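You operate a simulated robot arm through the tools that you are given. There is no shell and no other tool.

Carry out the task below with a simulated robot arm. There is one attempt and no reset: what you move stays moved.

JOB
The extractor is clogged: switch off, pull the hose cuff, pump the yellow button till Clear, refit, restart.
Fine: in that order; it is Clear when only the bar's green end is lit. Where these are worked on the way, their far stop is far enough and under half their travel is too little: hose cuff.

Only the result counts: the job must be done as asked and must still hold three seconds after the hand-in. Knocking over, shifting, dropping, spilling or breaking anything else fails it.

ROBOT AND FRAMES
A 6-joint arm with a fingered hand, fixed in place. Base frame: the origin is on the floor under the middle of its stand, x ahead of it, y to its left, z up. Lengths are in m, angles in degrees, forces in N, time in s.
It reaches about 1.346 m from its shoulder. Its first joint turns from -149.0 to 149.0 degrees. Payload 3.5 kg.
Tool frame: the origin (TCP) lies between the finger pads and is the grasp point; the fingertips stand 0.026 m ahead of it; z points along the fingers, y is the line along which they close. The gripper opens to 0.132 m; its body begins 0.073 m behind the TCP. The gripper is a hand of 4 fingers: y runs from the thumb to the fingers, the wrist lies at [0, 0, -0.234] in the tool frame, and closing takes about 1.5 s.
Orientation is told as [roll, pitch, yaw] about the base's x, y, z axes, in that order, counted from this pose: with the fingers straight down and closing along the base's y, the tool's x points along the base's -x, its y along +y and its z along -z.

CONTROLS
- The arm moves only by the tool play_rows. Its arguments are lists of equal length, an entry for each row: "claw": the gripper command, from -1 (shut) to 1 (fully open), values between in proportion; "translation": the shift along the tool's x, y, z in m, a list of three; "delta_rot": the turn, a rotation vector about the tool's x, y, z in degrees, a list of three. In form: {"claw": [claw, ...], "translation": [[x, y, z], ...], "delta_rot": [[wx, wy, wz], ...]}. A call has 1 to 20 rows; each row is the pose to reach, as a shift and turn from the pose commanded when the call began, along the tool's axes at that moment. A row lasts 0.2 s, in which the tool goes at most 0.05 m and 8.6 degrees; a call with a longer step from one row to the next is refused whole, and so is a gripper value outside its range. Where a pose cannot be reached the arm comes as near as it can. A force on the tool above 40 N (or 10 N above the force at the start of the call, whichever is more), or a blocked arm, ends the call early, and 0.2 s more pass. The fingers move at their own pace (about 0.108 m/s each) and stop on an object; they squeeze with about 25 N. The grip force told is the motor's: it shows also when the fingers shut on nothing. Time passes only in rows, and 0.2 s behind the last, so rows that repeat a pose let the fingers close. It gives the time, the measured TCP pose, the force on the tool (base axes), the opening and the grip force at its end, in the units of the frame above (readings bear some noise), with the torque about the TCP (base axes, N m) and any sound that the robot's microphone picked up.
- Cameras (640 x 400 px; columns grow to the right, rows downward): "scene" is fixed at [0.2192, 0.4997, 1.3306]; the picture's right is [-0.45, -0.89, 0.00], its down [-0.47, 0.23, -0.85] and it looks along [0.76, -0.38, -0.52] (base axes); focal length 308 px, centre (320, 200). "wrist" rides on the gripper at [0.068, 0.002, -0.097] in the tool frame; the picture's right is [-0.03, 1.00, 0.00], its down [-0.82, -0.02, -0.58] and it looks along [-0.58, -0.01, 0.82] (tool axes); focal length 270 px, centre (320, 200). There is no depth. A picture from a camera that has moved, and an enlarged one, comes with that camera's place and axes in the base frame and with its lens.
- grab_frame(camera): a new picture of that camera. It takes no simulated time.
- move_column(by): slides the trunk up (or, below 0, down) by that many m; the arm rides with it, the base frame stays. It gives what a move gives, with no picture.
- grasp_type(shape): the hand has 4 fingers and takes this shape, open, in about a second: jaw (thumb against the fingers, like two jaws); tri (thumb and two fingers); tip (a fingertip pinch); poke (one finger out to press); point (the index stretched); flat (the hand flat); cup (the hand cupped); fist (a fist). The gripper value then closes the fingers along that shape, each until it touches; the sizes above hold for jaw. It gives what a move gives, with no picture.
- zoom(camera, box): a new picture of the part [left, top, right, bottom] of that camera's present view, enlarged. It takes no simulated time.
- finish_job(): hands the job in; it is judged then, once.

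Places have to be worked out from the pictures, the camera data and where the tool is seen. Open the gripper and draw the arm clear of the work before you hand the job in, unless the task says otherwise.

The tools are called after "Request:" by a JSON object that holds its "method" and its "body". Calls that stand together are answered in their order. play_rows: Moves the arm, as the interface text tells. Its arguments: {"type":"object","properties":{"claw":{"type":"array"},"translation":{"type":"array"},"delta_rot":{"type":"array"}},"required":["claw","translation","delta_rot"]} The other tools are called the same way: move_column (by) moves the trunk up or down; grasp_type (shape) gives the hand a shape; grab_frame (camera) takes a picture; zoom (camera, box) takes an enlarged picture of a part of a camera's view; finish_job () hands the job in.

At the start:

```text
time: 0.0
eef_pos: [0.7131, 0.0324, 1.0264]
tool_rot: [0.0, 0.0, 0.0]
ft_force: [-0.3, 0.3, -0.8]
ft_torque: [-0.01, 0.01, 0.01]
finger_gap: 0.1319
grip_force: 0.0
shape: jaw
trunk travel left (down, up): [-0.925, 0.045]
```

scene: 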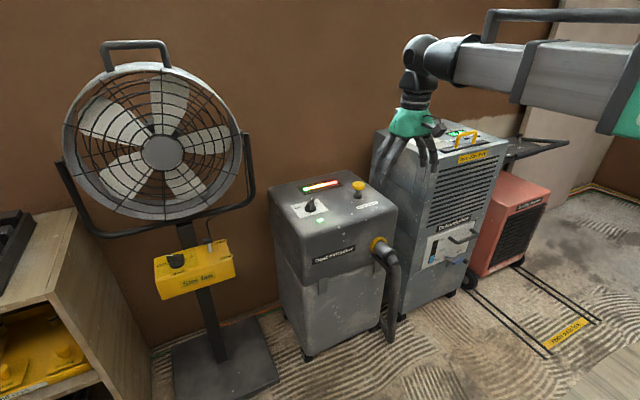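
wrist: 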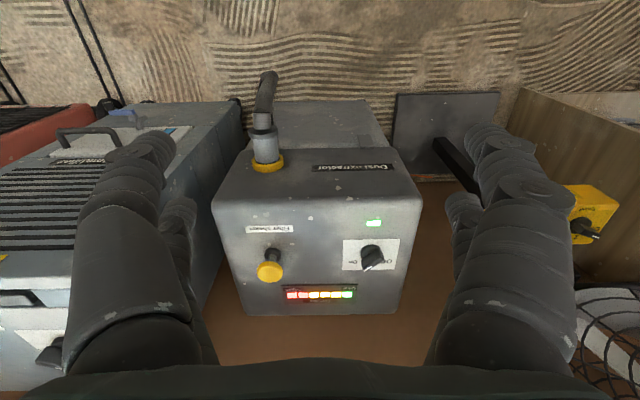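

I see the dust extractor with a rotary switch, a yellow button, a light bar and a hose cuff on its front. I'll zoom in on it from both cameras.

Request:
{"method": "zoom", "body": {"camera": "scene", "box": [260, 160, 420, 260]}}

Request:
{"method": "zoom", "body": {"camera": "wrist", "box": [200, 60, 440, 320]}}

Request:
{"method": "zoom", "body": {"camera": "scene", "box": [260, 160, 440, 360]}}

```text
4.00 times, centred on (340, 210) of scene
camera zoom: at [0.2192, 0.4997, 1.3306], right [-0.45, -0.89, 0.0], down [-0.47, 0.23, -0.85], along [0.76, -0.38, -0.52], focal length 1232 px, centre (240, 160)
```

zoom: 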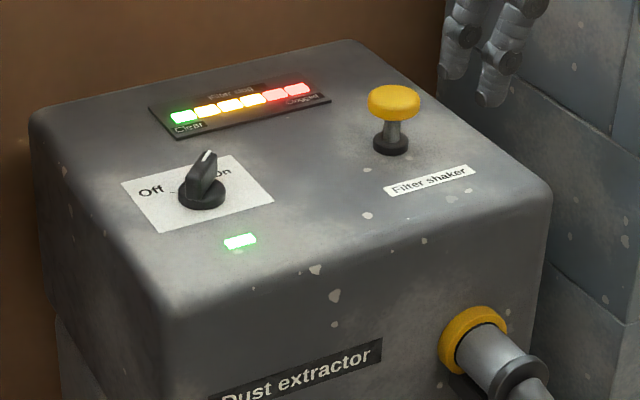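

```text
1.54 times, centred on (320, 190) of wrist
camera zoom: at [0.6462, 0.034, 1.124], right [0.03, 1.0, 0.0], down [0.82, -0.02, 0.58], along [0.58, -0.01, -0.82], focal length 416 px, centre (320, 215)
```

zoom: 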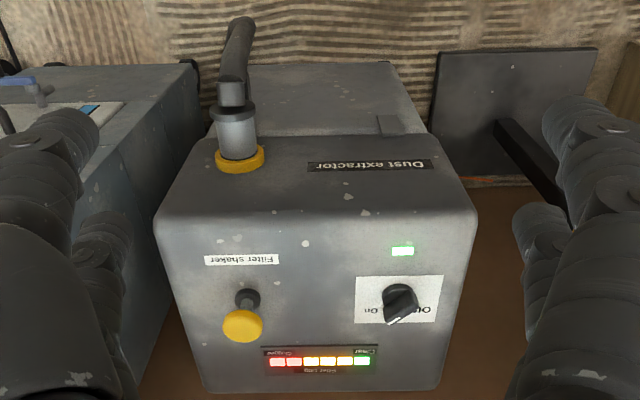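

```text
2.00 times, centred on (350, 260) of scene
camera zoom: at [0.2192, 0.4997, 1.3306], right [-0.45, -0.89, 0.0], down [-0.47, 0.23, -0.85], along [0.76, -0.38, -0.52], focal length 616 px, centre (260, 80)
```

zoom: 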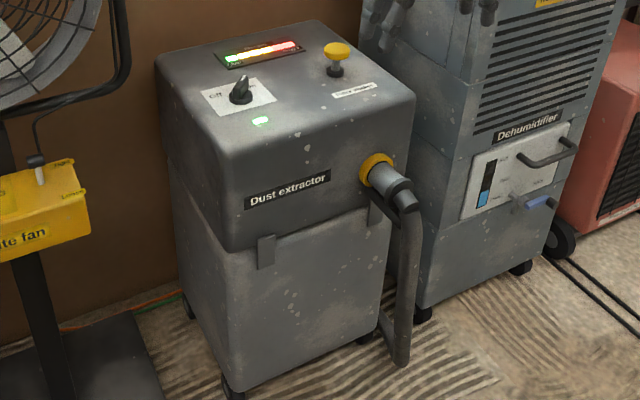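

The lamp shows the extractor is running, with the selector on the +y side near (1.04, 0.13, 0.75), the yellow button near (1.03, -0.06, 0.80) and the cuff on the front face near (0.88, -0.07, 0.63). I'll move the hand closer above the selector to get a better look.

Request:
{"method": "play_rows", "body": {"claw": [1, 1, 1, 1, 1, 1, 1, 1], "translation": [[-0.03, 0.012, 0.01], [-0.065, 0.024, 0.02], [-0.1, 0.036, 0.03], [-0.135, 0.048, 0.04], [-0.17, 0.06, 0.05], [-0.205, 0.072, 0.06], [-0.235, 0.084, 0.07], [-0.255, 0.096, 0.08]], "delta_rot": [[0, 0, 0], [0, 0, 0], [0, 0, 0], [0, 0, 0], [0, 0, 0], [0, 0, 0], [0, 0, 0], [0, 0, 0]]}}

```text
time: 1.8
eef_pos: [0.9703, 0.1256, 1.0264]
tool_rot: [0.0, 0.0, 0.0]
ft_force: [1.2, -0.4, -0.3]
ft_torque: [0.0, 0.02, -0.01]
finger_gap: 0.1321
grip_force: 0.0
shape: jaw
out of reach, approached as far as the arm can: row 1, 2, 3, 4, 5, 6, 7, 8
trunk travel left (down, up): [-0.925, 0.045]
```

The tool moved in x and y but stayed at z = 1.026, so lowering will probably have to come from the trunk. I'll look at both cameras.

Request:
{"method": "grab_frame", "body": {"camera": "scene"}}

Request:
{"method": "grab_frame", "body": {"camera": "wrist"}}

```text
taken
```

scene: 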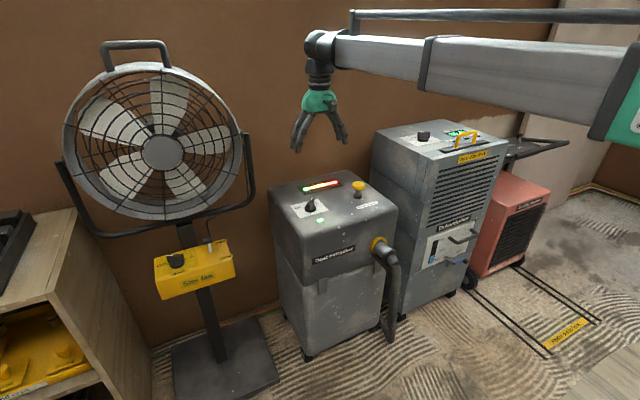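

```text
taken
camera wrist: at [0.9033, 0.128, 1.1236], right [0.03, 1.0, 0.0], down [0.82, -0.02, 0.58], along [0.58, -0.01, -0.82], focal length 270 px, centre (320, 200)
```

wrist: 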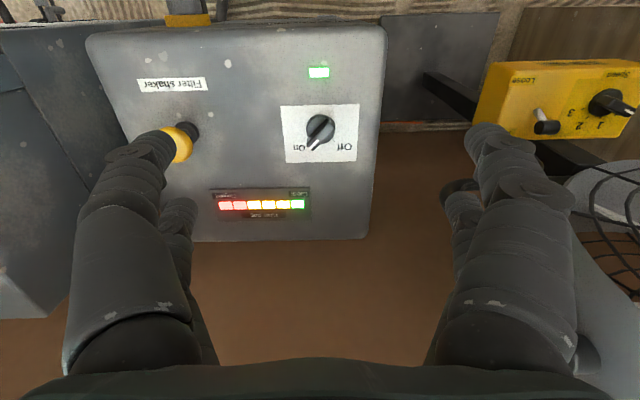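

The arm seems to be a telescoping boom, so height will come from the trunk. I'll zoom in on the selector and button from here.

Request:
{"method": "zoom", "body": {"camera": "wrist", "box": [260, 50, 390, 220]}}

Request:
{"method": "zoom", "body": {"camera": "wrist", "box": [80, 10, 400, 250]}}

Request:
{"method": "zoom", "body": {"camera": "scene", "box": [270, 170, 410, 290]}}

```text
2.35 times, centred on (325, 135) of wrist
camera zoom: at [0.9033, 0.128, 1.1236], right [0.03, 1.0, 0.0], down [0.82, -0.02, 0.58], along [0.58, -0.01, -0.82], focal length 636 px, centre (308, 353)
```

zoom: 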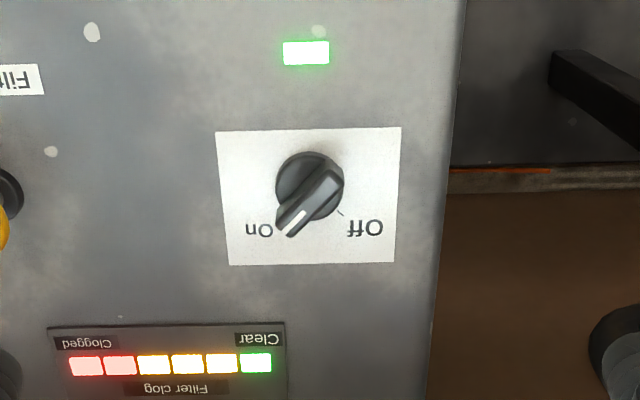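

```text
1.67 times, centred on (240, 130) of wrist
camera zoom: at [0.9033, 0.128, 1.1236], right [0.03, 1.0, 0.0], down [0.82, -0.02, 0.58], along [0.58, -0.01, -0.82], focal length 450 px, centre (453, 317)
```

zoom: 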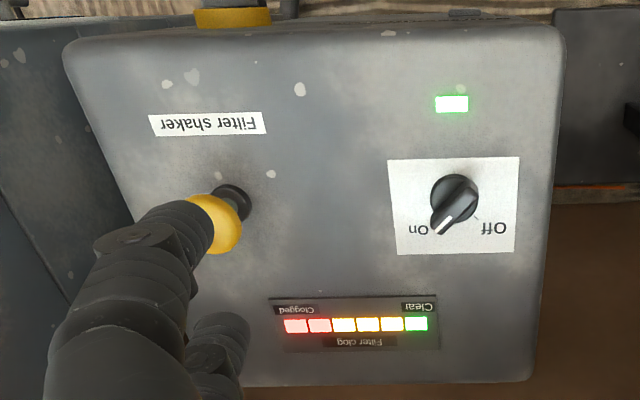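

```text
3.33 times, centred on (340, 230) of scene
camera zoom: at [0.2192, 0.4997, 1.3306], right [-0.45, -0.89, 0.0], down [-0.47, 0.23, -0.85], along [0.76, -0.38, -0.52], focal length 1027 px, centre (253, 100)
```

zoom: 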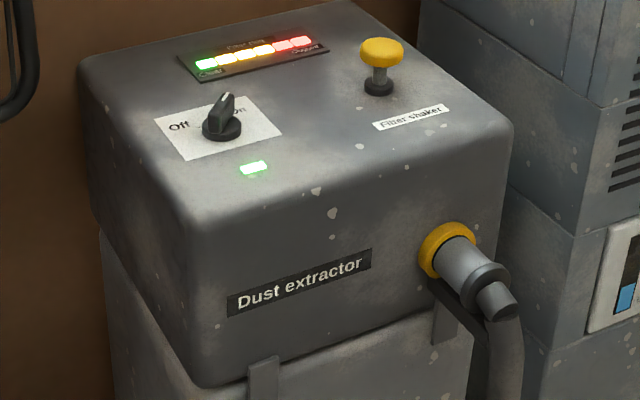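

The pointer sits at about -38° (On) and the Off tick is at about +42° around the knob centre, near (1.043, 0.128). I'll lower the trunk partway with the hand still short of the machine's knob, then look again.

Request:
{"method": "move_column", "body": {"by": -0.12}}

```text
time: 3.3
eef_pos: [0.9702, 0.1256, 0.9073]
tool_rot: [0.0, 0.0, 0.1]
ft_force: [0.5, 0.1, 0.2]
ft_torque: [0.0, -0.03, 0.0]
finger_gap: 0.132
grip_force: 0.0
shape: jaw
trunk travel left (down, up): [-0.805, 0.165]
```

The trunk brought the tool to z = 0.907. Next I'll centre over the knob and turn the hand 40° so the fingers will straddle the knob's bar.

Request:
{"method": "play_rows", "body": {"claw": [1, 1, 1, 1, 1], "translation": [[-0.015, 0.0, 0], [-0.03, 0.001, 0], [-0.045, 0.001, 0], [-0.06, 0.002, 0], [-0.073, 0.002, 0.0]], "delta_rot": [[0, 0, 8], [0, 0, 16], [0, 0, 24], [0, 0, 32], [0, 0, 40]]}}

Request:
{"method": "grab_frame", "body": {"camera": "wrist"}}

Request:
{"method": "grab_frame", "body": {"camera": "scene"}}

```text
time: 4.5
eef_pos: [1.0437, 0.128, 0.9065]
tool_rot: [0.0, 0.0, -40.2]
ft_force: [0.6, 0.0, -0.1]
ft_torque: [0.0, 0.01, -0.01]
finger_gap: 0.1319
grip_force: 0.1
shape: jaw
trunk travel left (down, up): [-0.805, 0.165]
```

```text
taken
camera wrist: at [0.9926, 0.1737, 1.0039], right [0.66, 0.75, 0.0], down [0.61, -0.54, 0.58], along [0.43, -0.38, -0.82], focal length 270 px, centre (320, 200)
```

wrist: 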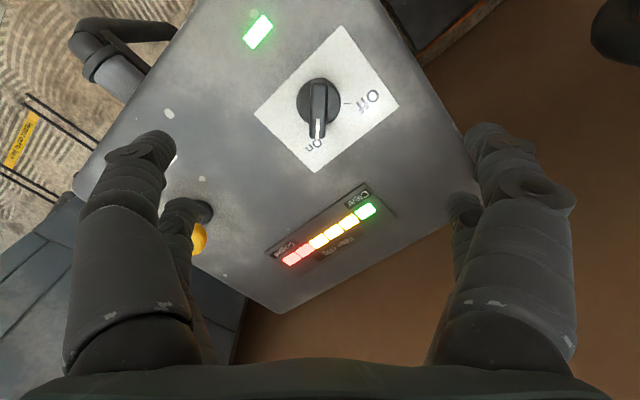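

```text
taken
```

scene: 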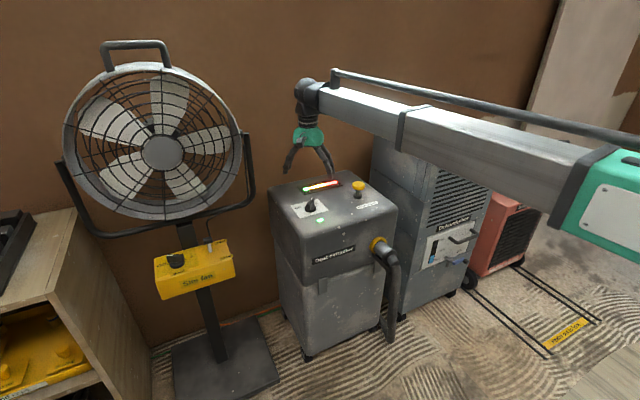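

The bar now lines up with the hand's centre line. From two views I put the panel top at z ≈ 0.748 and the knob centre at (1.0435, 0.126). I'll narrow the fingers and test whether the arm itself can lower.

Request:
{"method": "play_rows", "body": {"claw": [-0.2, -0.2, -0.2, -0.2, -0.2], "translation": [[0, 0, 0.005], [0, 0, 0.01], [0, 0, 0.015], [0, 0, 0.02], [0, 0, 0.02]], "delta_rot": [[0, 0, 0], [0, 0, 0], [0, 0, 0], [0, 0, 0], [0, 0, 0]]}}

```text
time: 5.7
eef_pos: [1.0427, 0.1278, 0.9066]
tool_rot: [0.0, 0.0, -40.0]
ft_force: [-0.1, -0.1, 0.0]
ft_torque: [0.02, 0.02, 0.02]
finger_gap: 0.0531
grip_force: 0.0
shape: jaw
out of reach, approached as far as the arm can: row 1, 2, 3, 4, 5
trunk travel left (down, up): [-0.805, 0.165]
```

The arm can't lower itself, so I'll use the trunk for height. I'll lower to just above the knob and check the alignment.

Request:
{"method": "move_column", "body": {"by": -0.09}}

Request:
{"method": "grab_frame", "body": {"camera": "wrist"}}

Request:
{"method": "zoom", "body": {"camera": "scene", "box": [240, 120, 400, 260]}}

```text
time: 7.0
eef_pos: [1.0424, 0.1282, 0.8159]
tool_rot: [0.0, 0.0, -40.1]
ft_force: [0.7, 0.3, -1.0]
ft_torque: [-0.02, 0.01, 0.01]
finger_gap: 0.0532
grip_force: 0.0
shape: jaw
trunk travel left (down, up): [-0.715, 0.255]
```

```text
taken
camera wrist: at [0.9922, 0.1737, 0.9141], right [0.66, 0.75, 0.0], down [0.61, -0.54, 0.58], along [0.43, -0.38, -0.82], focal length 270 px, centre (320, 200)
```

wrist: 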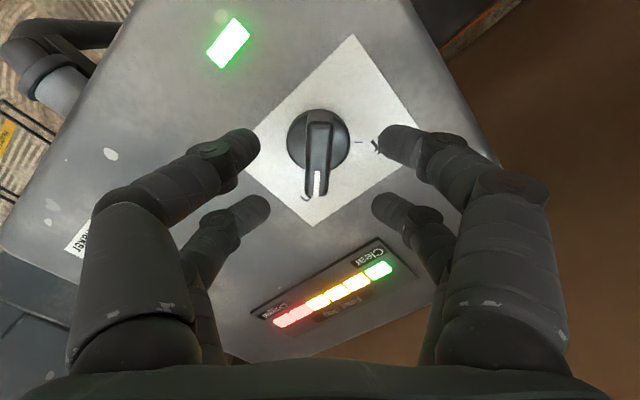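

```text
2.86 times, centred on (320, 190) of scene
camera zoom: at [0.2192, 0.4997, 1.3306], right [-0.45, -0.89, 0.0], down [-0.47, 0.23, -0.85], along [0.76, -0.38, -0.52], focal length 880 px, centre (320, 229)
```

zoom: 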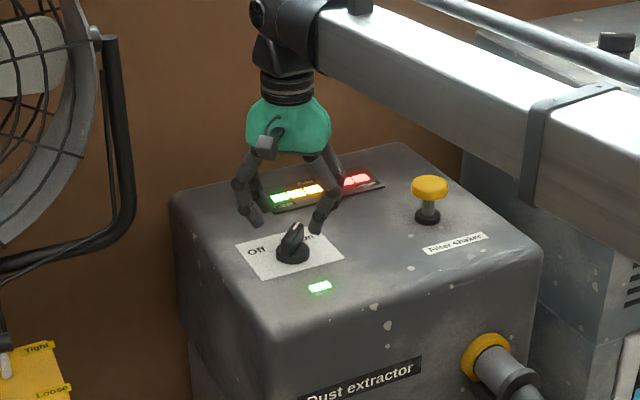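

The hand straddles the bar, with the knob axis almost exactly under the TCP. I'll lower so the fingertips reach about 6 mm above the panel, leaving the bar between them.

Request:
{"method": "move_column", "body": {"by": -0.035}}

Request:
{"method": "grab_frame", "body": {"camera": "wrist"}}

Request:
{"method": "zoom", "body": {"camera": "scene", "box": [270, 150, 370, 240]}}

```text
time: 7.7
eef_pos: [1.0433, 0.1288, 0.781]
tool_rot: [-0.2, 0.1, -39.9]
ft_force: [0.8, -0.3, 0.6]
ft_torque: [-0.01, -0.01, 0.0]
finger_gap: 0.0533
grip_force: 0.1
shape: jaw
trunk travel left (down, up): [-0.68, 0.29]
```

```text
taken
camera wrist: at [0.9921, 0.1737, 0.879], right [0.66, 0.75, 0.0], down [0.61, -0.54, 0.58], along [0.43, -0.38, -0.82], focal length 270 px, centre (320, 200)
```

wrist: 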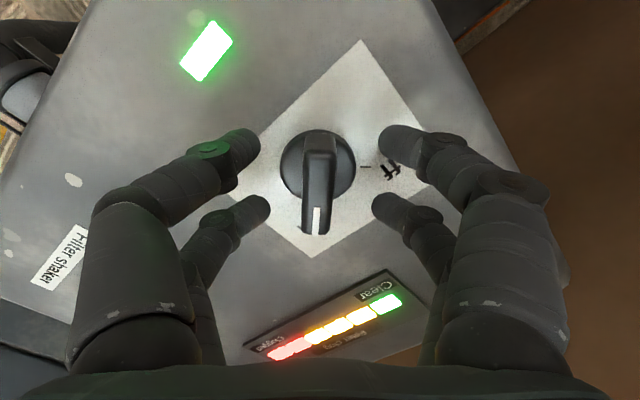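

```text
4.44 times, centred on (320, 195) of scene
camera zoom: at [0.2192, 0.4997, 1.3306], right [-0.45, -0.89, 0.0], down [-0.47, 0.23, -0.85], along [0.76, -0.38, -0.52], focal length 1369 px, centre (320, 222)
```

zoom: 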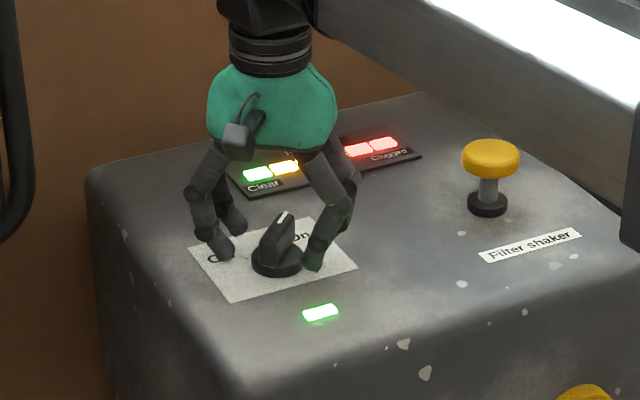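

The fingertips are beside the bar, close to the knob's base disc. I'll raise 4 mm so they close on the bar and not the disc, and then close.

Request:
{"method": "move_column", "body": {"by": 0.004}}

Request:
{"method": "play_rows", "body": {"claw": [-0.5, -0.8, -1, -1, -1, -1], "translation": [[0, 0, 0], [0, 0, 0], [0, 0, 0], [0, 0, 0], [0, 0, 0], [0, 0, 0]], "delta_rot": [[0, 0, 0], [0, 0, 0], [0, 0, 0], [0, 0, 0], [0, 0, 0], [0, 0, 0]]}}

Request:
{"method": "grab_frame", "body": {"camera": "wrist"}}

Request:
{"method": "zoom", "body": {"camera": "scene", "box": [270, 150, 370, 240]}}

```text
time: 8.3
eef_pos: [1.0433, 0.1293, 0.7855]
tool_rot: [0.1, 0.0, -40.0]
ft_force: [-0.3, 0.1, 0.2]
ft_torque: [0.01, -0.01, 0.01]
finger_gap: 0.0533
grip_force: 0.0
shape: jaw
trunk travel left (down, up): [-0.684, 0.286]
```

```text
time: 9.7
eef_pos: [1.0434, 0.1274, 0.7848]
tool_rot: [0.0, 0.0, -40.0]
ft_force: [-1.3, -0.4, -4.7]
ft_torque: [0.0, 0.03, -0.02]
finger_gap: 0.0093
grip_force: 25.0
shape: jaw
trunk travel left (down, up): [-0.684, 0.286]
```

```text
taken
camera wrist: at [0.9924, 0.1737, 0.8826], right [0.66, 0.75, 0.0], down [0.61, -0.54, 0.58], along [0.43, -0.38, -0.82], focal length 270 px, centre (320, 200)
```

wrist: 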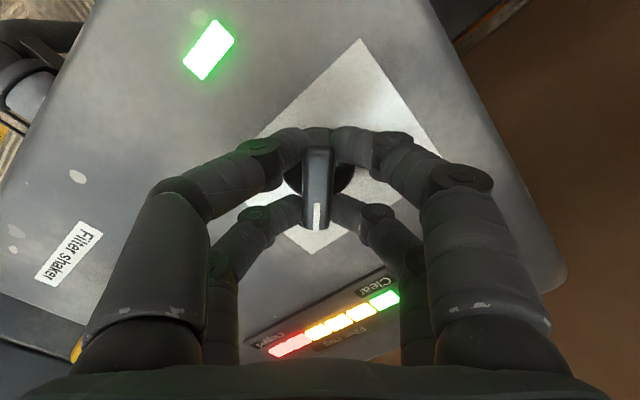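

```text
4.44 times, centred on (320, 195) of scene
camera zoom: at [0.2192, 0.4997, 1.3306], right [-0.45, -0.89, 0.0], down [-0.47, 0.23, -0.85], along [0.76, -0.38, -0.52], focal length 1369 px, centre (320, 222)
```

zoom: 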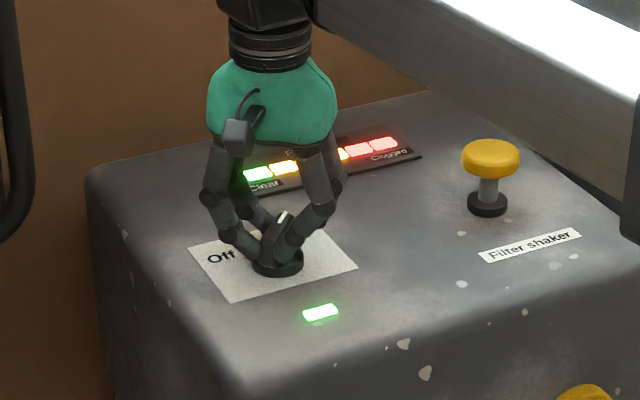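

The bar is gripped. I'll turn the hand about the knob axis toward Off in small steps, stopping at 76° to check the lamp.

Request:
{"method": "play_rows", "body": {"claw": [-1, -1, -1, -1, -1, -1, -1, -1, -1, -1, -1], "translation": [[0, 0, 0], [0, 0, 0], [0, 0, 0], [0, 0, 0], [0, 0, 0], [0, 0, 0], [0, 0, 0], [0, 0, 0], [0, 0, 0], [0, 0, 0], [0, 0, 0]], "delta_rot": [[0, 0, -7], [0, 0, -14], [0, 0, -21], [0, 0, -28], [0, 0, -35], [0, 0, -42], [0, 0, -49], [0, 0, -56], [0, 0, -63], [0, 0, -70], [0, 0, -76]]}}

Request:
{"method": "grab_frame", "body": {"camera": "wrist"}}

Request:
{"method": "zoom", "body": {"camera": "scene", "box": [270, 150, 370, 240]}}

```text
time: 12.1
eef_pos: [1.0418, 0.1248, 0.7854]
tool_rot: [0.0, 0.3, 36.1]
ft_force: [-20.9, -24.3, -14.4]
ft_torque: [-0.43, 0.29, -0.09]
finger_gap: 0.0091
grip_force: 25.3
shape: jaw
trunk travel left (down, up): [-0.684, 0.286]
```

```text
taken
camera wrist: at [0.9867, 0.0867, 0.8835], right [-0.57, 0.82, 0.0], down [0.68, 0.47, 0.57], along [0.47, 0.32, -0.82], focal length 270 px, centre (320, 200)
```

wrist: 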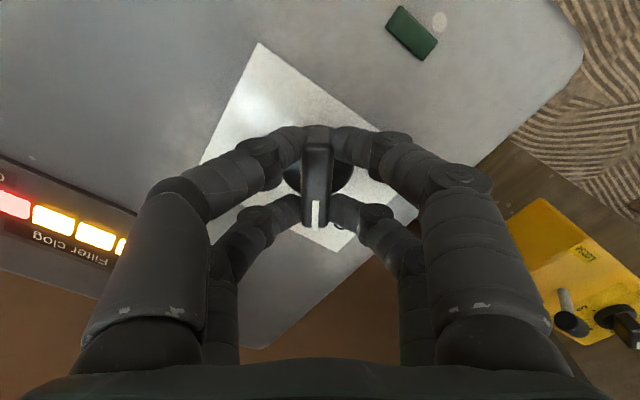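

```text
4.44 times, centred on (320, 195) of scene
camera zoom: at [0.2192, 0.4997, 1.3306], right [-0.45, -0.89, 0.0], down [-0.47, 0.23, -0.85], along [0.76, -0.38, -0.52], focal length 1369 px, centre (320, 222)
```

zoom: 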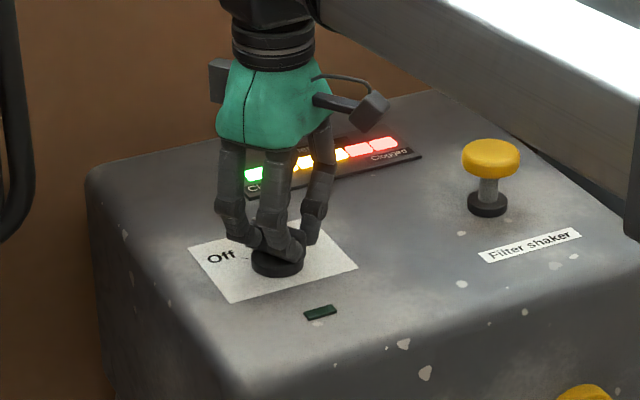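

The lamp went dark, so the switch is Off, and the side load comes from a 2–3 mm offset from the knob's axis. I'll relieve that, turn a few degrees more to seat it at Off, then open the fingers.

Request:
{"method": "play_rows", "body": {"claw": [-1, -1, -1], "translation": [[0.003, -0.001, 0], [0.003, -0.001, 0], [0.003, -0.001, 0]], "delta_rot": [[0, 0, 0], [0, 0, -3], [0, 0, -5]]}}

```text
time: 12.9
eef_pos: [1.0414, 0.1244, 0.7852]
tool_rot: [0.0, 0.1, 41.1]
ft_force: [-11.4, -16.3, -9.2]
ft_torque: [-0.34, 0.13, -0.01]
finger_gap: 0.0089
grip_force: 24.9
shape: jaw
trunk travel left (down, up): [-0.684, 0.286]
```

Torque is low and the force has dropped. I'll open the fingers and check the knob.

Request:
{"method": "play_rows", "body": {"claw": [-0.6, -0.2, -0.2, -0.2, -0.2], "translation": [[0, 0, 0], [0, 0, 0], [0, 0, 0], [0, 0, 0], [0, 0, 0]], "delta_rot": [[0, 0, 0], [0, 0, 0], [0, 0, 0], [0, 0, 0], [0, 0, 0]]}}

Request:
{"method": "grab_frame", "body": {"camera": "wrist"}}

```text
time: 14.1
eef_pos: [1.041, 0.1252, 0.7854]
tool_rot: [-0.1, 0.0, 41.1]
ft_force: [-0.8, -0.8, 0.4]
ft_torque: [0.02, 0.02, 0.01]
finger_gap: 0.0524
grip_force: 0.1
shape: jaw
trunk travel left (down, up): [-0.684, 0.286]
```

```text
taken
camera wrist: at [0.9893, 0.0821, 0.883], right [-0.64, 0.77, 0.0], down [0.63, 0.52, 0.58], along [0.45, 0.37, -0.82], focal length 270 px, centre (320, 200)
```

wrist: 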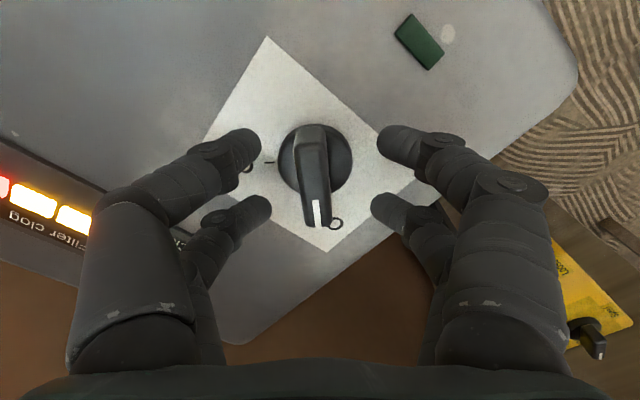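

The pointer is at Off and the lamp is dark. Now I'll raise the trunk to clear everything, then bring the hand back in front of the machine to see the cuff.

Request:
{"method": "move_column", "body": {"by": 0.13}}

Request:
{"method": "play_rows", "body": {"claw": [0, 0, 0, 0, 0, 0, 0, 0, 0, 0], "translation": [[0.03, -0.01, 0], [0.06, -0.02, 0], [0.09, -0.03, 0], [0.12, -0.02, 0], [0.15, -0.01, 0], [0.18, 0.0, 0], [0.21, 0.01, 0], [0.24, 0.02, 0], [0.27, 0.03, 0], [0.3, 0.04, 0]], "delta_rot": [[0, 0, 4], [0, 0, 8], [0, 0, 12], [0, 0, 16], [0, 0, 20], [0, 0, 24], [0, 0, 28], [0, 0, 32], [0, 0, 36], [0, 0, 41]]}}

Request:
{"method": "grab_frame", "body": {"camera": "wrist"}}

Request:
{"method": "grab_frame", "body": {"camera": "scene"}}

```text
time: 15.7
eef_pos: [1.0418, 0.1268, 0.9141]
tool_rot: [0.0, 0.0, 41.0]
ft_force: [-0.6, 0.1, -0.4]
ft_torque: [-0.02, 0.02, 0.01]
finger_gap: 0.0523
grip_force: 0.2
shape: jaw
trunk travel left (down, up): [-0.814, 0.156]
```

```text
time: 17.9
eef_pos: [0.7874, -0.0399, 0.9139]
tool_rot: [0.0, 0.0, -0.1]
ft_force: [0.4, -0.8, 0.4]
ft_torque: [0.02, -0.01, 0.0]
finger_gap: 0.0654
grip_force: 0.0
shape: jaw
trunk travel left (down, up): [-0.814, 0.156]
```

```text
taken
camera wrist: at [0.7194, -0.0385, 1.013], right [0.03, 1.0, 0.0], down [0.82, -0.02, 0.58], along [0.58, -0.02, -0.82], focal length 270 px, centre (320, 200)
```

wrist: 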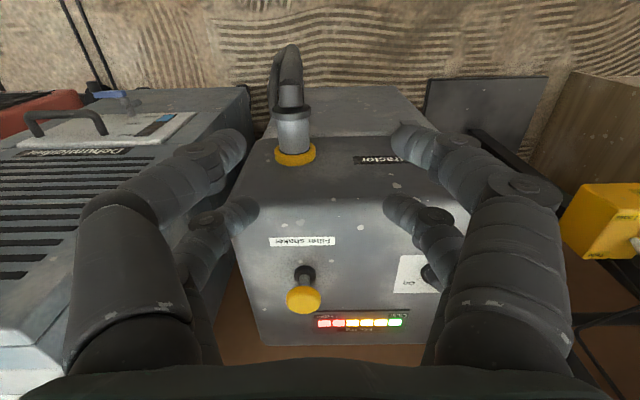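

```text
taken
```

scene: 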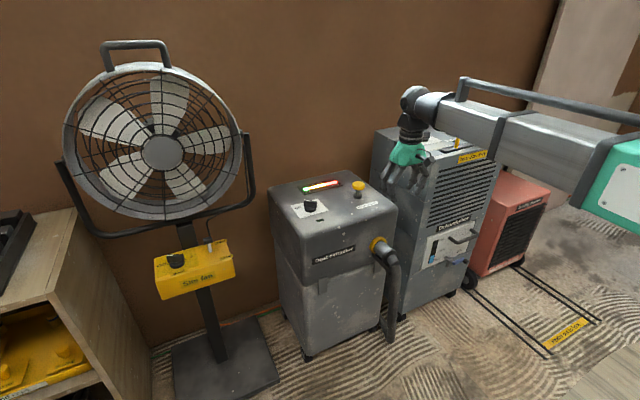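

I can see the cuff from above now. I'll zoom in to measure it.

Request:
{"method": "zoom", "body": {"camera": "wrist", "box": [220, 30, 380, 180]}}

Request:
{"method": "zoom", "body": {"camera": "scene", "box": [350, 210, 430, 270]}}

```text
2.67 times, centred on (300, 105) of wrist
camera zoom: at [0.7194, -0.0385, 1.013], right [0.03, 1.0, 0.0], down [0.82, -0.02, 0.58], along [0.58, -0.02, -0.82], focal length 721 px, centre (373, 453)
```

zoom: 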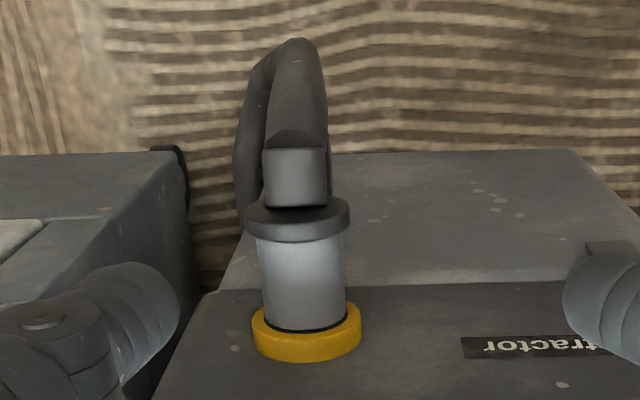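

```text
6.67 times, centred on (390, 240) of scene
camera zoom: at [0.2192, 0.4997, 1.3306], right [-0.45, -0.89, 0.0], down [-0.47, 0.23, -0.85], along [0.76, -0.38, -0.52], focal length 2054 px, centre (-147, -67)
```

zoom: 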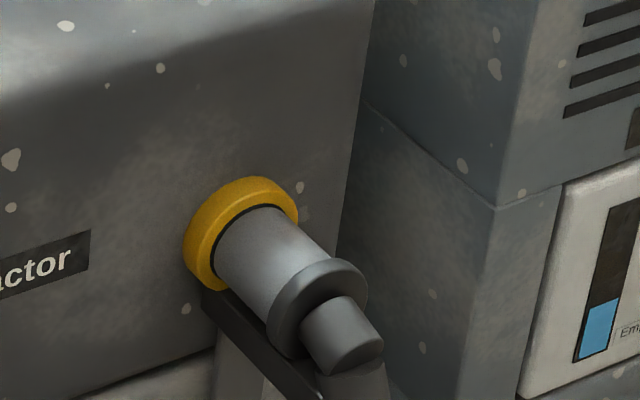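

The cuff is a cylinder about 5 cm across, centred near y = -0.086 and z = 0.60. It stands out from the socket ring at x ≈ 0.90 to a flange at x ≈ 0.84. I'll tilt the hand 30° forward so the palm clears the front face, and see how the arm handles it.

Request:
{"method": "play_rows", "body": {"claw": [0.1, 0.1, 0.2, 0.2, 0.2, 0.2], "translation": [[0, -0.01, 0], [0, -0.02, 0], [0, -0.03, 0], [0, -0.04, 0], [0, -0.046, 0], [0, -0.046, 0]], "delta_rot": [[0, -5, 0], [0, -10, 0], [0, -15, 0], [0, -20, 0], [0, -25, 0], [0, -30, 0]]}}

Request:
{"method": "grab_frame", "body": {"camera": "wrist"}}

Request:
{"method": "grab_frame", "body": {"camera": "scene"}}

```text
time: 19.2
eef_pos: [0.7886, -0.087, 0.947]
tool_rot: [0.0, -30.0, 0.0]
ft_force: [0.4, -0.9, -0.4]
ft_torque: [0.01, 0.0, -0.03]
finger_gap: 0.0786
grip_force: 0.0
shape: jaw
out of reach, approached as far as the arm can: row 2, 3, 4, 5, 6
trunk travel left (down, up): [-0.814, 0.156]
```

```text
taken
camera wrist: at [0.6805, -0.0859, 0.9971], right [0.02, 1.0, 0.01], down [0.42, -0.02, 0.91], along [0.91, -0.01, -0.42], focal length 270 px, centre (320, 200)
```

wrist: 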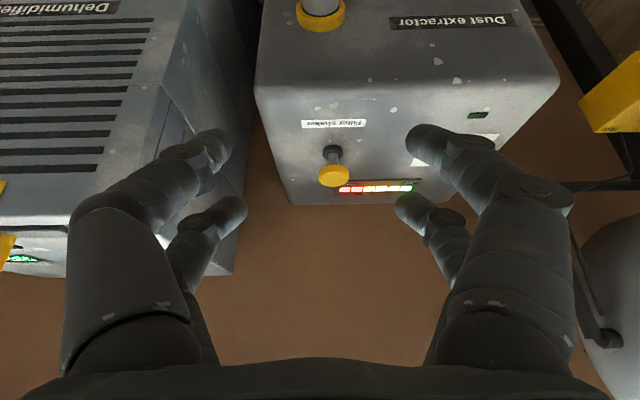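

```text
taken
```

scene: 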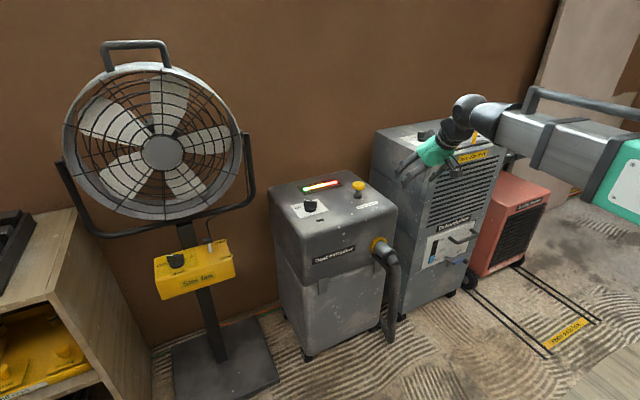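

The tilt works, and the wrist's height follows the trunk only. I'll move forward to x ≈ 0.858 with the fingers wider, then lower the trunk partway above the cuff.

Request:
{"method": "play_rows", "body": {"claw": [0.5, 0.5, 0.5, 0.5], "translation": [[-0.0156, 0.0, 0.009], [-0.0312, 0.001, 0.018], [-0.0468, 0.001, 0.027], [-0.06, 0.001, 0.0347]], "delta_rot": [[0, 0, 0], [0, 0, 0], [0, 0, 0], [0, 0, 0]]}}

Request:
{"method": "move_column", "body": {"by": -0.2}}

Request:
{"method": "grab_frame", "body": {"camera": "wrist"}}

Request:
{"method": "zoom", "body": {"camera": "scene", "box": [320, 150, 480, 290]}}

```text
time: 20.2
eef_pos: [0.8581, -0.0842, 0.9456]
tool_rot: [0.0, -29.9, 0.0]
ft_force: [0.0, 0.4, 0.1]
ft_torque: [0.02, 0.0, 0.01]
finger_gap: 0.0987
grip_force: 0.1
shape: jaw
trunk travel left (down, up): [-0.814, 0.156]
```

```text
time: 22.4
eef_pos: [0.8583, -0.0848, 0.7463]
tool_rot: [0.0, -29.9, 0.0]
ft_force: [0.0, 0.0, 0.7]
ft_torque: [0.0, -0.01, -0.02]
finger_gap: 0.0985
grip_force: 0.0
shape: jaw
trunk travel left (down, up): [-0.614, 0.356]
```

```text
taken
camera wrist: at [0.7513, -0.0831, 0.7971], right [0.02, 1.0, 0.01], down [0.42, -0.02, 0.91], along [0.91, -0.01, -0.42], focal length 270 px, centre (320, 200)
```

wrist: 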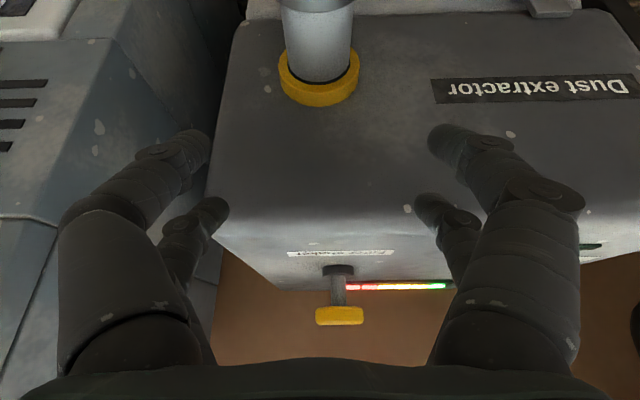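

```text
2.86 times, centred on (400, 220) of scene
camera zoom: at [0.2192, 0.4997, 1.3306], right [-0.45, -0.89, 0.0], down [-0.47, 0.23, -0.85], along [0.76, -0.38, -0.52], focal length 880 px, centre (91, 143)
```

zoom: 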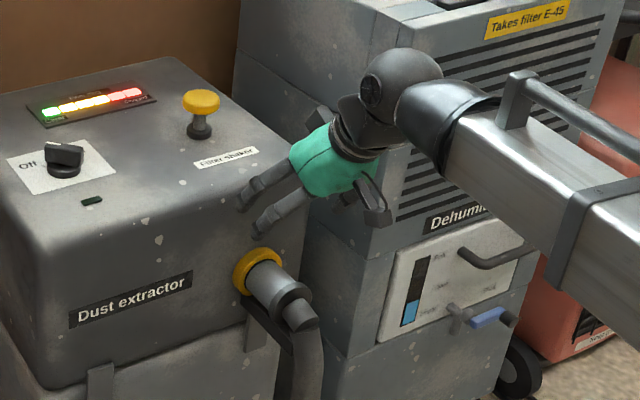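

The cuff is centred in the hand's view, so y is right. I'll lower another 0.10 m and check again before the final part.

Request:
{"method": "move_column", "body": {"by": -0.1}}

Request:
{"method": "grab_frame", "body": {"camera": "wrist"}}

Request:
{"method": "zoom", "body": {"camera": "scene", "box": [340, 190, 460, 290]}}

```text
time: 23.8
eef_pos: [0.8584, -0.0843, 0.6461]
tool_rot: [0.0, -29.9, 0.1]
ft_force: [-0.1, 0.3, 0.1]
ft_torque: [0.02, -0.03, 0.0]
finger_gap: 0.0987
grip_force: 0.2
shape: jaw
trunk travel left (down, up): [-0.514, 0.456]
```

```text
taken
camera wrist: at [0.7513, -0.0831, 0.6971], right [0.02, 1.0, 0.01], down [0.42, -0.02, 0.91], along [0.91, -0.01, -0.42], focal length 270 px, centre (320, 200)
```

wrist: 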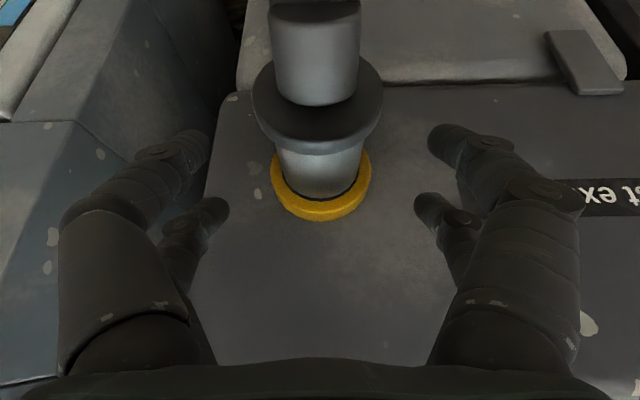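

```text
4.00 times, centred on (400, 240) of scene
camera zoom: at [0.2192, 0.4997, 1.3306], right [-0.45, -0.89, 0.0], down [-0.47, 0.23, -0.85], along [0.76, -0.38, -0.52], focal length 1232 px, centre (0, 40)
```

zoom: 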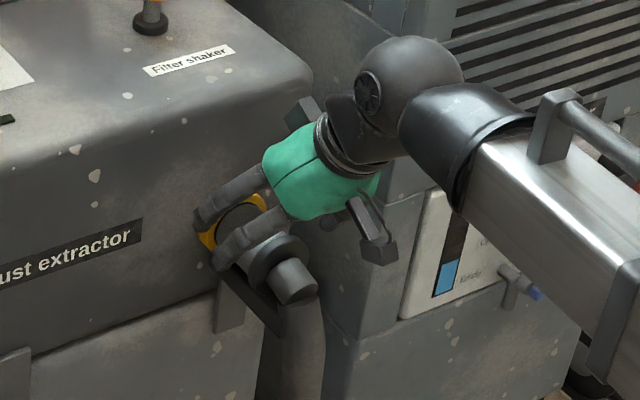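

By triangulation the ring front is at x ≈ 0.90, the cuff axis at z ≈ 0.598 and the flange at x ≈ 0.825–0.848. The hand is centred, so I'll lower the last 0.047 m.

Request:
{"method": "move_column", "body": {"by": -0.046}}

Request:
{"method": "grab_frame", "body": {"camera": "wrist"}}

Request:
{"method": "zoom", "body": {"camera": "scene", "box": [340, 190, 460, 290]}}

```text
time: 24.6
eef_pos: [0.8583, -0.0849, 0.5999]
tool_rot: [0.1, -30.0, 0.0]
ft_force: [1.4, 0.0, 0.2]
ft_torque: [0.0, -0.02, 0.0]
finger_gap: 0.0988
grip_force: 0.0
shape: jaw
trunk travel left (down, up): [-0.468, 0.502]
```

```text
taken
camera wrist: at [0.7513, -0.0831, 0.6511], right [0.02, 1.0, 0.01], down [0.42, -0.02, 0.91], along [0.91, -0.01, -0.42], focal length 270 px, centre (320, 200)
```

wrist: 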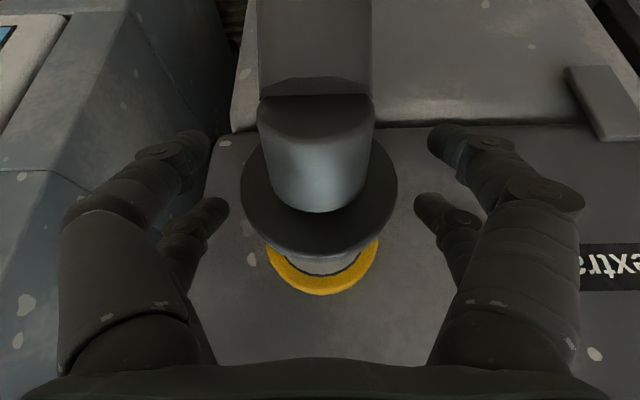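

```text
4.00 times, centred on (400, 240) of scene
camera zoom: at [0.2192, 0.4997, 1.3306], right [-0.45, -0.89, 0.0], down [-0.47, 0.23, -0.85], along [0.76, -0.38, -0.52], focal length 1232 px, centre (0, 40)
```

zoom: 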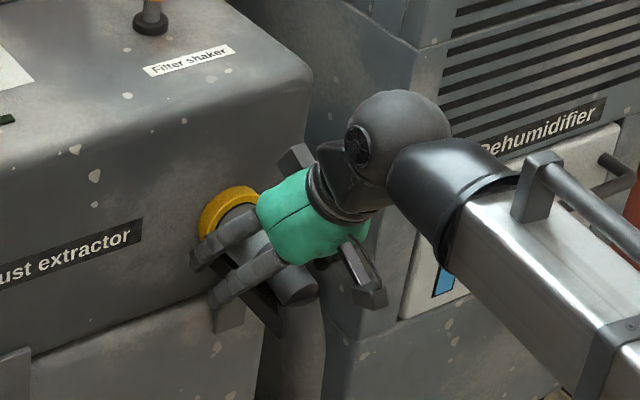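

The fingers stand on both sides of the cuff and nothing is touching. Closing the grip now.

Request:
{"method": "play_rows", "body": {"claw": [0.1, -0.3, -0.7, -1, -1, -1, -1], "translation": [[0, 0, 0], [0, 0, 0], [0, 0, 0], [0, 0, 0], [0, 0, 0], [0, 0, 0], [0, 0, 0]], "delta_rot": [[0, 0, 0], [0, 0, 0], [0, 0, 0], [0, 0, 0], [0, 0, 0], [0, 0, 0], [0, 0, 0]]}}

Request:
{"method": "grab_frame", "body": {"camera": "wrist"}}

Request:
{"method": "zoom", "body": {"camera": "scene", "box": [340, 190, 460, 290]}}

```text
time: 26.2
eef_pos: [0.858, -0.0851, 0.5984]
tool_rot: [0.1, -29.8, 0.0]
ft_force: [-0.3, -6.7, -15.5]
ft_torque: [0.25, -0.2, 0.02]
finger_gap: 0.0369
grip_force: 25.1
shape: jaw
trunk travel left (down, up): [-0.468, 0.502]
```

```text
taken
camera wrist: at [0.7518, -0.0835, 0.6501], right [0.02, 1.0, 0.01], down [0.42, -0.02, 0.91], along [0.91, -0.01, -0.42], focal length 270 px, centre (320, 200)
```

wrist: 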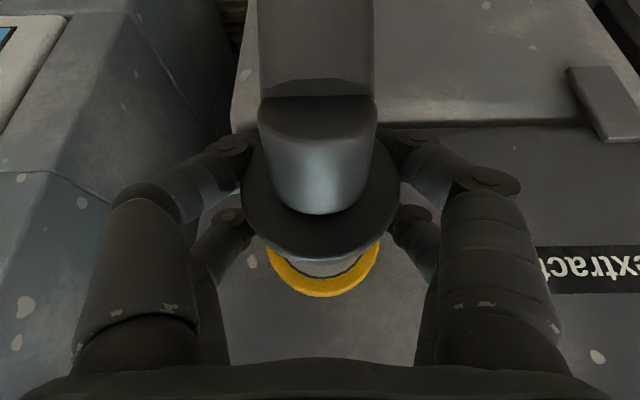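

```text
4.00 times, centred on (400, 240) of scene
camera zoom: at [0.2192, 0.4997, 1.3306], right [-0.45, -0.89, 0.0], down [-0.47, 0.23, -0.85], along [0.76, -0.38, -0.52], focal length 1232 px, centre (0, 40)
```

zoom: 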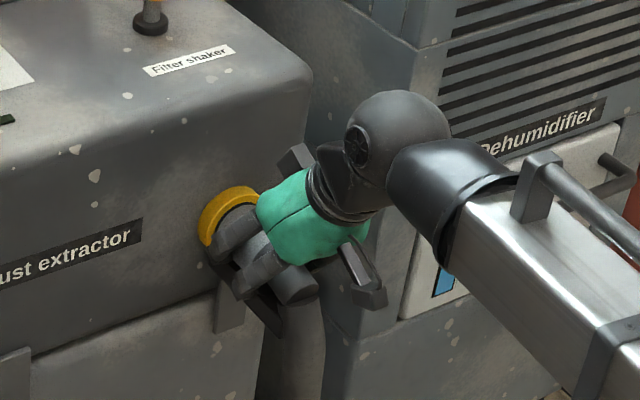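

It grips, but the 37 mm gap and the downward pull suggest the pads sit below the cuff's centre line. I'll loosen, raise 8 mm and re-grip.

Request:
{"method": "play_rows", "body": {"claw": [0, 0.2, 0.2, 0.2], "translation": [[0, 0, 0], [0, 0, 0], [0, 0, 0], [0, 0, 0]], "delta_rot": [[0, 0, 0], [0, 0, 0], [0, 0, 0], [0, 0, 0]]}}

Request:
{"method": "move_column", "body": {"by": 0.009}}

Request:
{"method": "play_rows", "body": {"claw": [-0.2, -0.6, -1, -1, -1, -1], "translation": [[0, 0, 0], [0, 0, 0], [0, 0, 0], [0, 0, 0], [0, 0, 0], [0, 0, 0]], "delta_rot": [[0, 0, 0], [0, 0, 0], [0, 0, 0], [0, 0, 0], [0, 0, 0], [0, 0, 0]]}}

```text
time: 27.2
eef_pos: [0.8577, -0.0842, 0.6004]
tool_rot: [0.0, -30.0, -0.1]
ft_force: [0.7, -0.3, 0.4]
ft_torque: [0.01, 0.0, -0.03]
finger_gap: 0.0786
grip_force: 0.1
shape: jaw
trunk travel left (down, up): [-0.468, 0.502]
```

```text
time: 27.8
eef_pos: [0.8592, -0.0838, 0.6093]
tool_rot: [0.0, -29.9, -0.1]
ft_force: [-0.1, 0.5, 0.8]
ft_torque: [0.02, 0.04, 0.01]
finger_gap: 0.0785
grip_force: 0.1
shape: jaw
trunk travel left (down, up): [-0.477, 0.493]
```

```text
time: 29.2
eef_pos: [0.8587, -0.0851, 0.6092]
tool_rot: [0.0, -29.9, 0.0]
ft_force: [3.4, -2.2, -5.4]
ft_torque: [-0.16, -0.38, -0.08]
finger_gap: 0.0439
grip_force: 24.8
shape: jaw
trunk travel left (down, up): [-0.477, 0.493]
```

A better grip, with a 44 mm gap and small forces. Now I'll pull the cuff straight back along -x in small steps.

Request:
{"method": "play_rows", "body": {"claw": [-1, -1, -1, -1, -1, -1], "translation": [[0.00866, 0, -0.005], [0.01732, 0, -0.01], [0.02598, 0, -0.015], [0.03464, 0, -0.02], [0.0433, 0, -0.025], [0.05196, 0, -0.03]], "delta_rot": [[0, 0, 0], [0, 0, 0], [0, 0, 0], [0, 0, 0], [0, 0, 0], [0, 0, 0]]}}

Request:
{"method": "grab_frame", "body": {"camera": "wrist"}}

Request:
{"method": "zoom", "body": {"camera": "scene", "box": [340, 190, 460, 290]}}

```text
time: 30.5
eef_pos: [0.8182, -0.0848, 0.6082]
tool_rot: [0.0, -30.8, -0.2]
ft_force: [16.5, 0.4, -16.9]
ft_torque: [-0.06, -0.37, 0.04]
finger_gap: 0.0426
grip_force: 25.0
shape: jaw
trunk travel left (down, up): [-0.477, 0.493]
stopped in row 6: the force on the tool passed its limit at 48 N (the readings are from after the stop); the commanded pose is now the measured one
```

```text
taken
camera wrist: at [0.7106, -0.0842, 0.6585], right [0.02, 1.0, 0.02], down [0.41, -0.02, 0.91], along [0.91, -0.01, -0.41], focal length 270 px, centre (320, 200)
```

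wrist: 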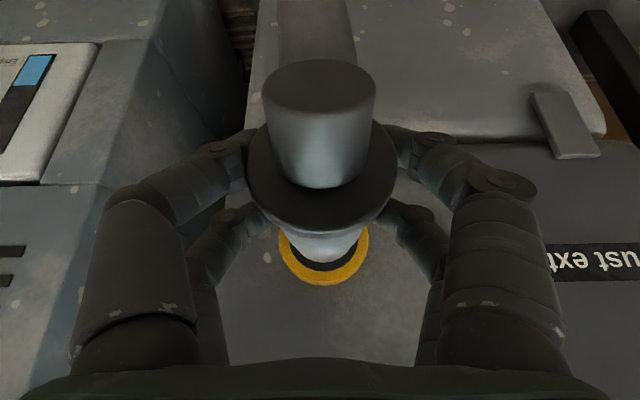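

```text
4.00 times, centred on (400, 240) of scene
camera zoom: at [0.2192, 0.4997, 1.3306], right [-0.45, -0.89, 0.0], down [-0.47, 0.23, -0.85], along [0.76, -0.38, -0.52], focal length 1232 px, centre (0, 40)
```

zoom: 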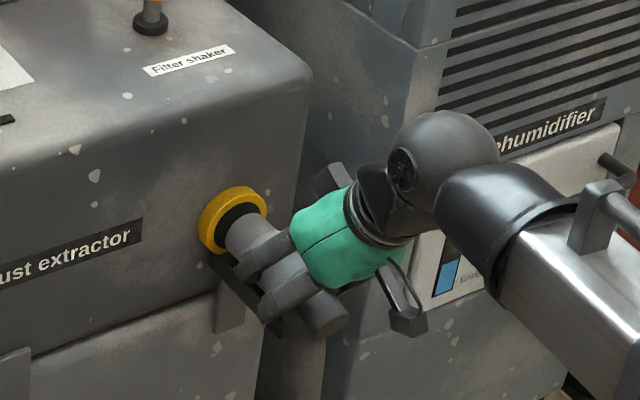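

The cuff came out about 40 mm before the force rose sharply. I'll pull a little more to see whether this is the far stop.

Request:
{"method": "play_rows", "body": {"claw": [-1, -1, -1, -1], "translation": [[0.003, 0, -0.0017], [0.006, 0, -0.0035], [0.0095, 0, -0.0055], [0.013, 0, -0.0075]], "delta_rot": [[0, 0, 0], [0, 0, 0], [0, 0, 0], [0, 0, 0]]}}

Request:
{"method": "zoom", "body": {"camera": "scene", "box": [340, 190, 460, 290]}}

Request:
{"method": "grab_frame", "body": {"camera": "wrist"}}

```text
time: 30.9
eef_pos: [0.8191, -0.0863, 0.6092]
tool_rot: [0.1, -31.0, -0.1]
ft_force: [16.6, -0.2, -25.3]
ft_torque: [-0.11, -0.24, -0.06]
finger_gap: 0.0426
grip_force: 24.9
shape: jaw
trunk travel left (down, up): [-0.477, 0.493]
stopped in row 2: the force on the tool passed its limit at 43 N (the readings are from after the stop); the commanded pose is now the measured one
```

```text
4.00 times, centred on (400, 240) of scene
camera zoom: at [0.2192, 0.4997, 1.3306], right [-0.45, -0.89, 0.0], down [-0.47, 0.23, -0.85], along [0.76, -0.38, -0.52], focal length 1232 px, centre (0, 40)
```

zoom: 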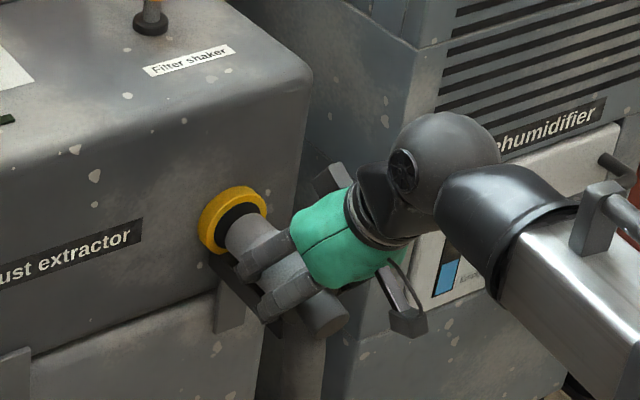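

```text
taken
camera wrist: at [0.7103, -0.0839, 0.6583], right [0.02, 1.0, 0.01], down [0.4, -0.02, 0.92], along [0.92, -0.02, -0.4], focal length 270 px, centre (320, 200)
```

wrist: 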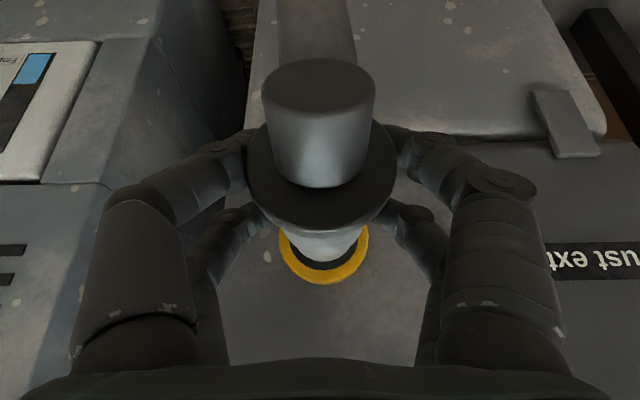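

The cuff doesn't move any further, so this is its far stop. I'll relax the pull slightly, release the fingers, and check that the cuff stays out.

Request:
{"method": "play_rows", "body": {"claw": [-1, -0.4, 0.1, 0.4, 0.4, 0.4], "translation": [[0, 0, 0], [0, 0, 0], [0, 0, 0], [0, 0, 0], [0, 0, 0], [0, 0, 0]], "delta_rot": [[0, 0, 0], [0, 0, 0], [0, 0, 0], [0, 0, 0], [0, 0, 0], [0, 0, 0]]}}

Request:
{"method": "grab_frame", "body": {"camera": "wrist"}}

Request:
{"method": "zoom", "body": {"camera": "scene", "box": [340, 190, 460, 290]}}

```text
time: 32.4
eef_pos: [0.8151, -0.0856, 0.6114]
tool_rot: [0.1, -31.1, -0.1]
ft_force: [-0.1, -0.1, 0.7]
ft_torque: [0.01, 0.02, 0.0]
finger_gap: 0.092
grip_force: 0.0
shape: jaw
trunk travel left (down, up): [-0.477, 0.493]
```

```text
taken
camera wrist: at [0.7071, -0.0838, 0.6604], right [0.02, 1.0, 0.01], down [0.4, -0.02, 0.92], along [0.92, -0.02, -0.4], focal length 270 px, centre (320, 200)
```

wrist: 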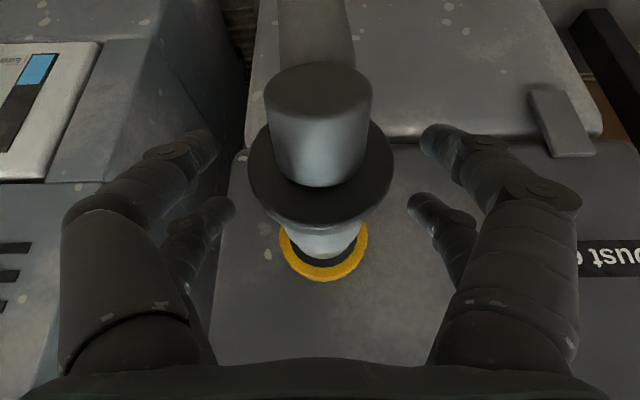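

```text
4.00 times, centred on (400, 240) of scene
camera zoom: at [0.2192, 0.4997, 1.3306], right [-0.45, -0.89, 0.0], down [-0.47, 0.23, -0.85], along [0.76, -0.38, -0.52], focal length 1232 px, centre (0, 40)
```

zoom: 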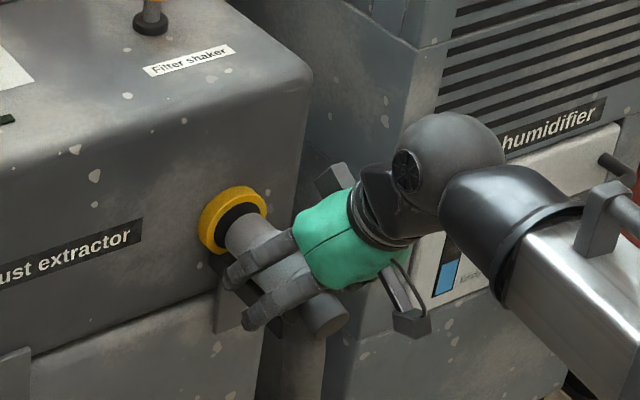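

The cuff stays pulled out. I'll lift the hand straight up clear of it, then move to the yellow button.

Request:
{"method": "move_column", "body": {"by": 0.3}}

Request:
{"method": "zoom", "body": {"camera": "scene", "box": [340, 190, 460, 290]}}

```text
time: 35.4
eef_pos: [0.8157, -0.0855, 0.9109]
tool_rot: [0.0, -31.0, -0.1]
ft_force: [0.7, 0.6, 0.4]
ft_torque: [-0.01, -0.01, -0.04]
finger_gap: 0.0919
grip_force: 0.1
shape: jaw
trunk travel left (down, up): [-0.777, 0.193]
```

```text
4.00 times, centred on (400, 240) of scene
camera zoom: at [0.2192, 0.4997, 1.3306], right [-0.45, -0.89, 0.0], down [-0.47, 0.23, -0.85], along [0.76, -0.38, -0.52], focal length 1232 px, centre (0, 40)
```

zoom: 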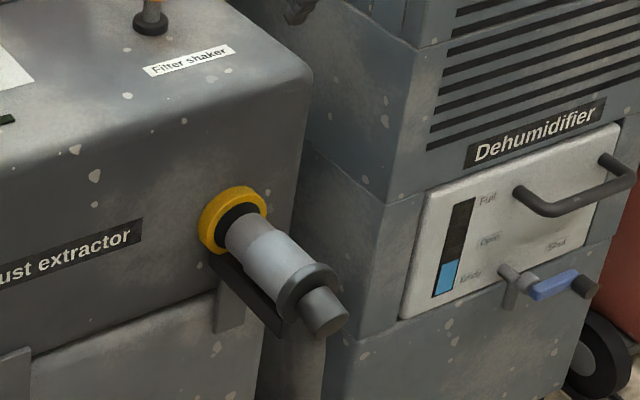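

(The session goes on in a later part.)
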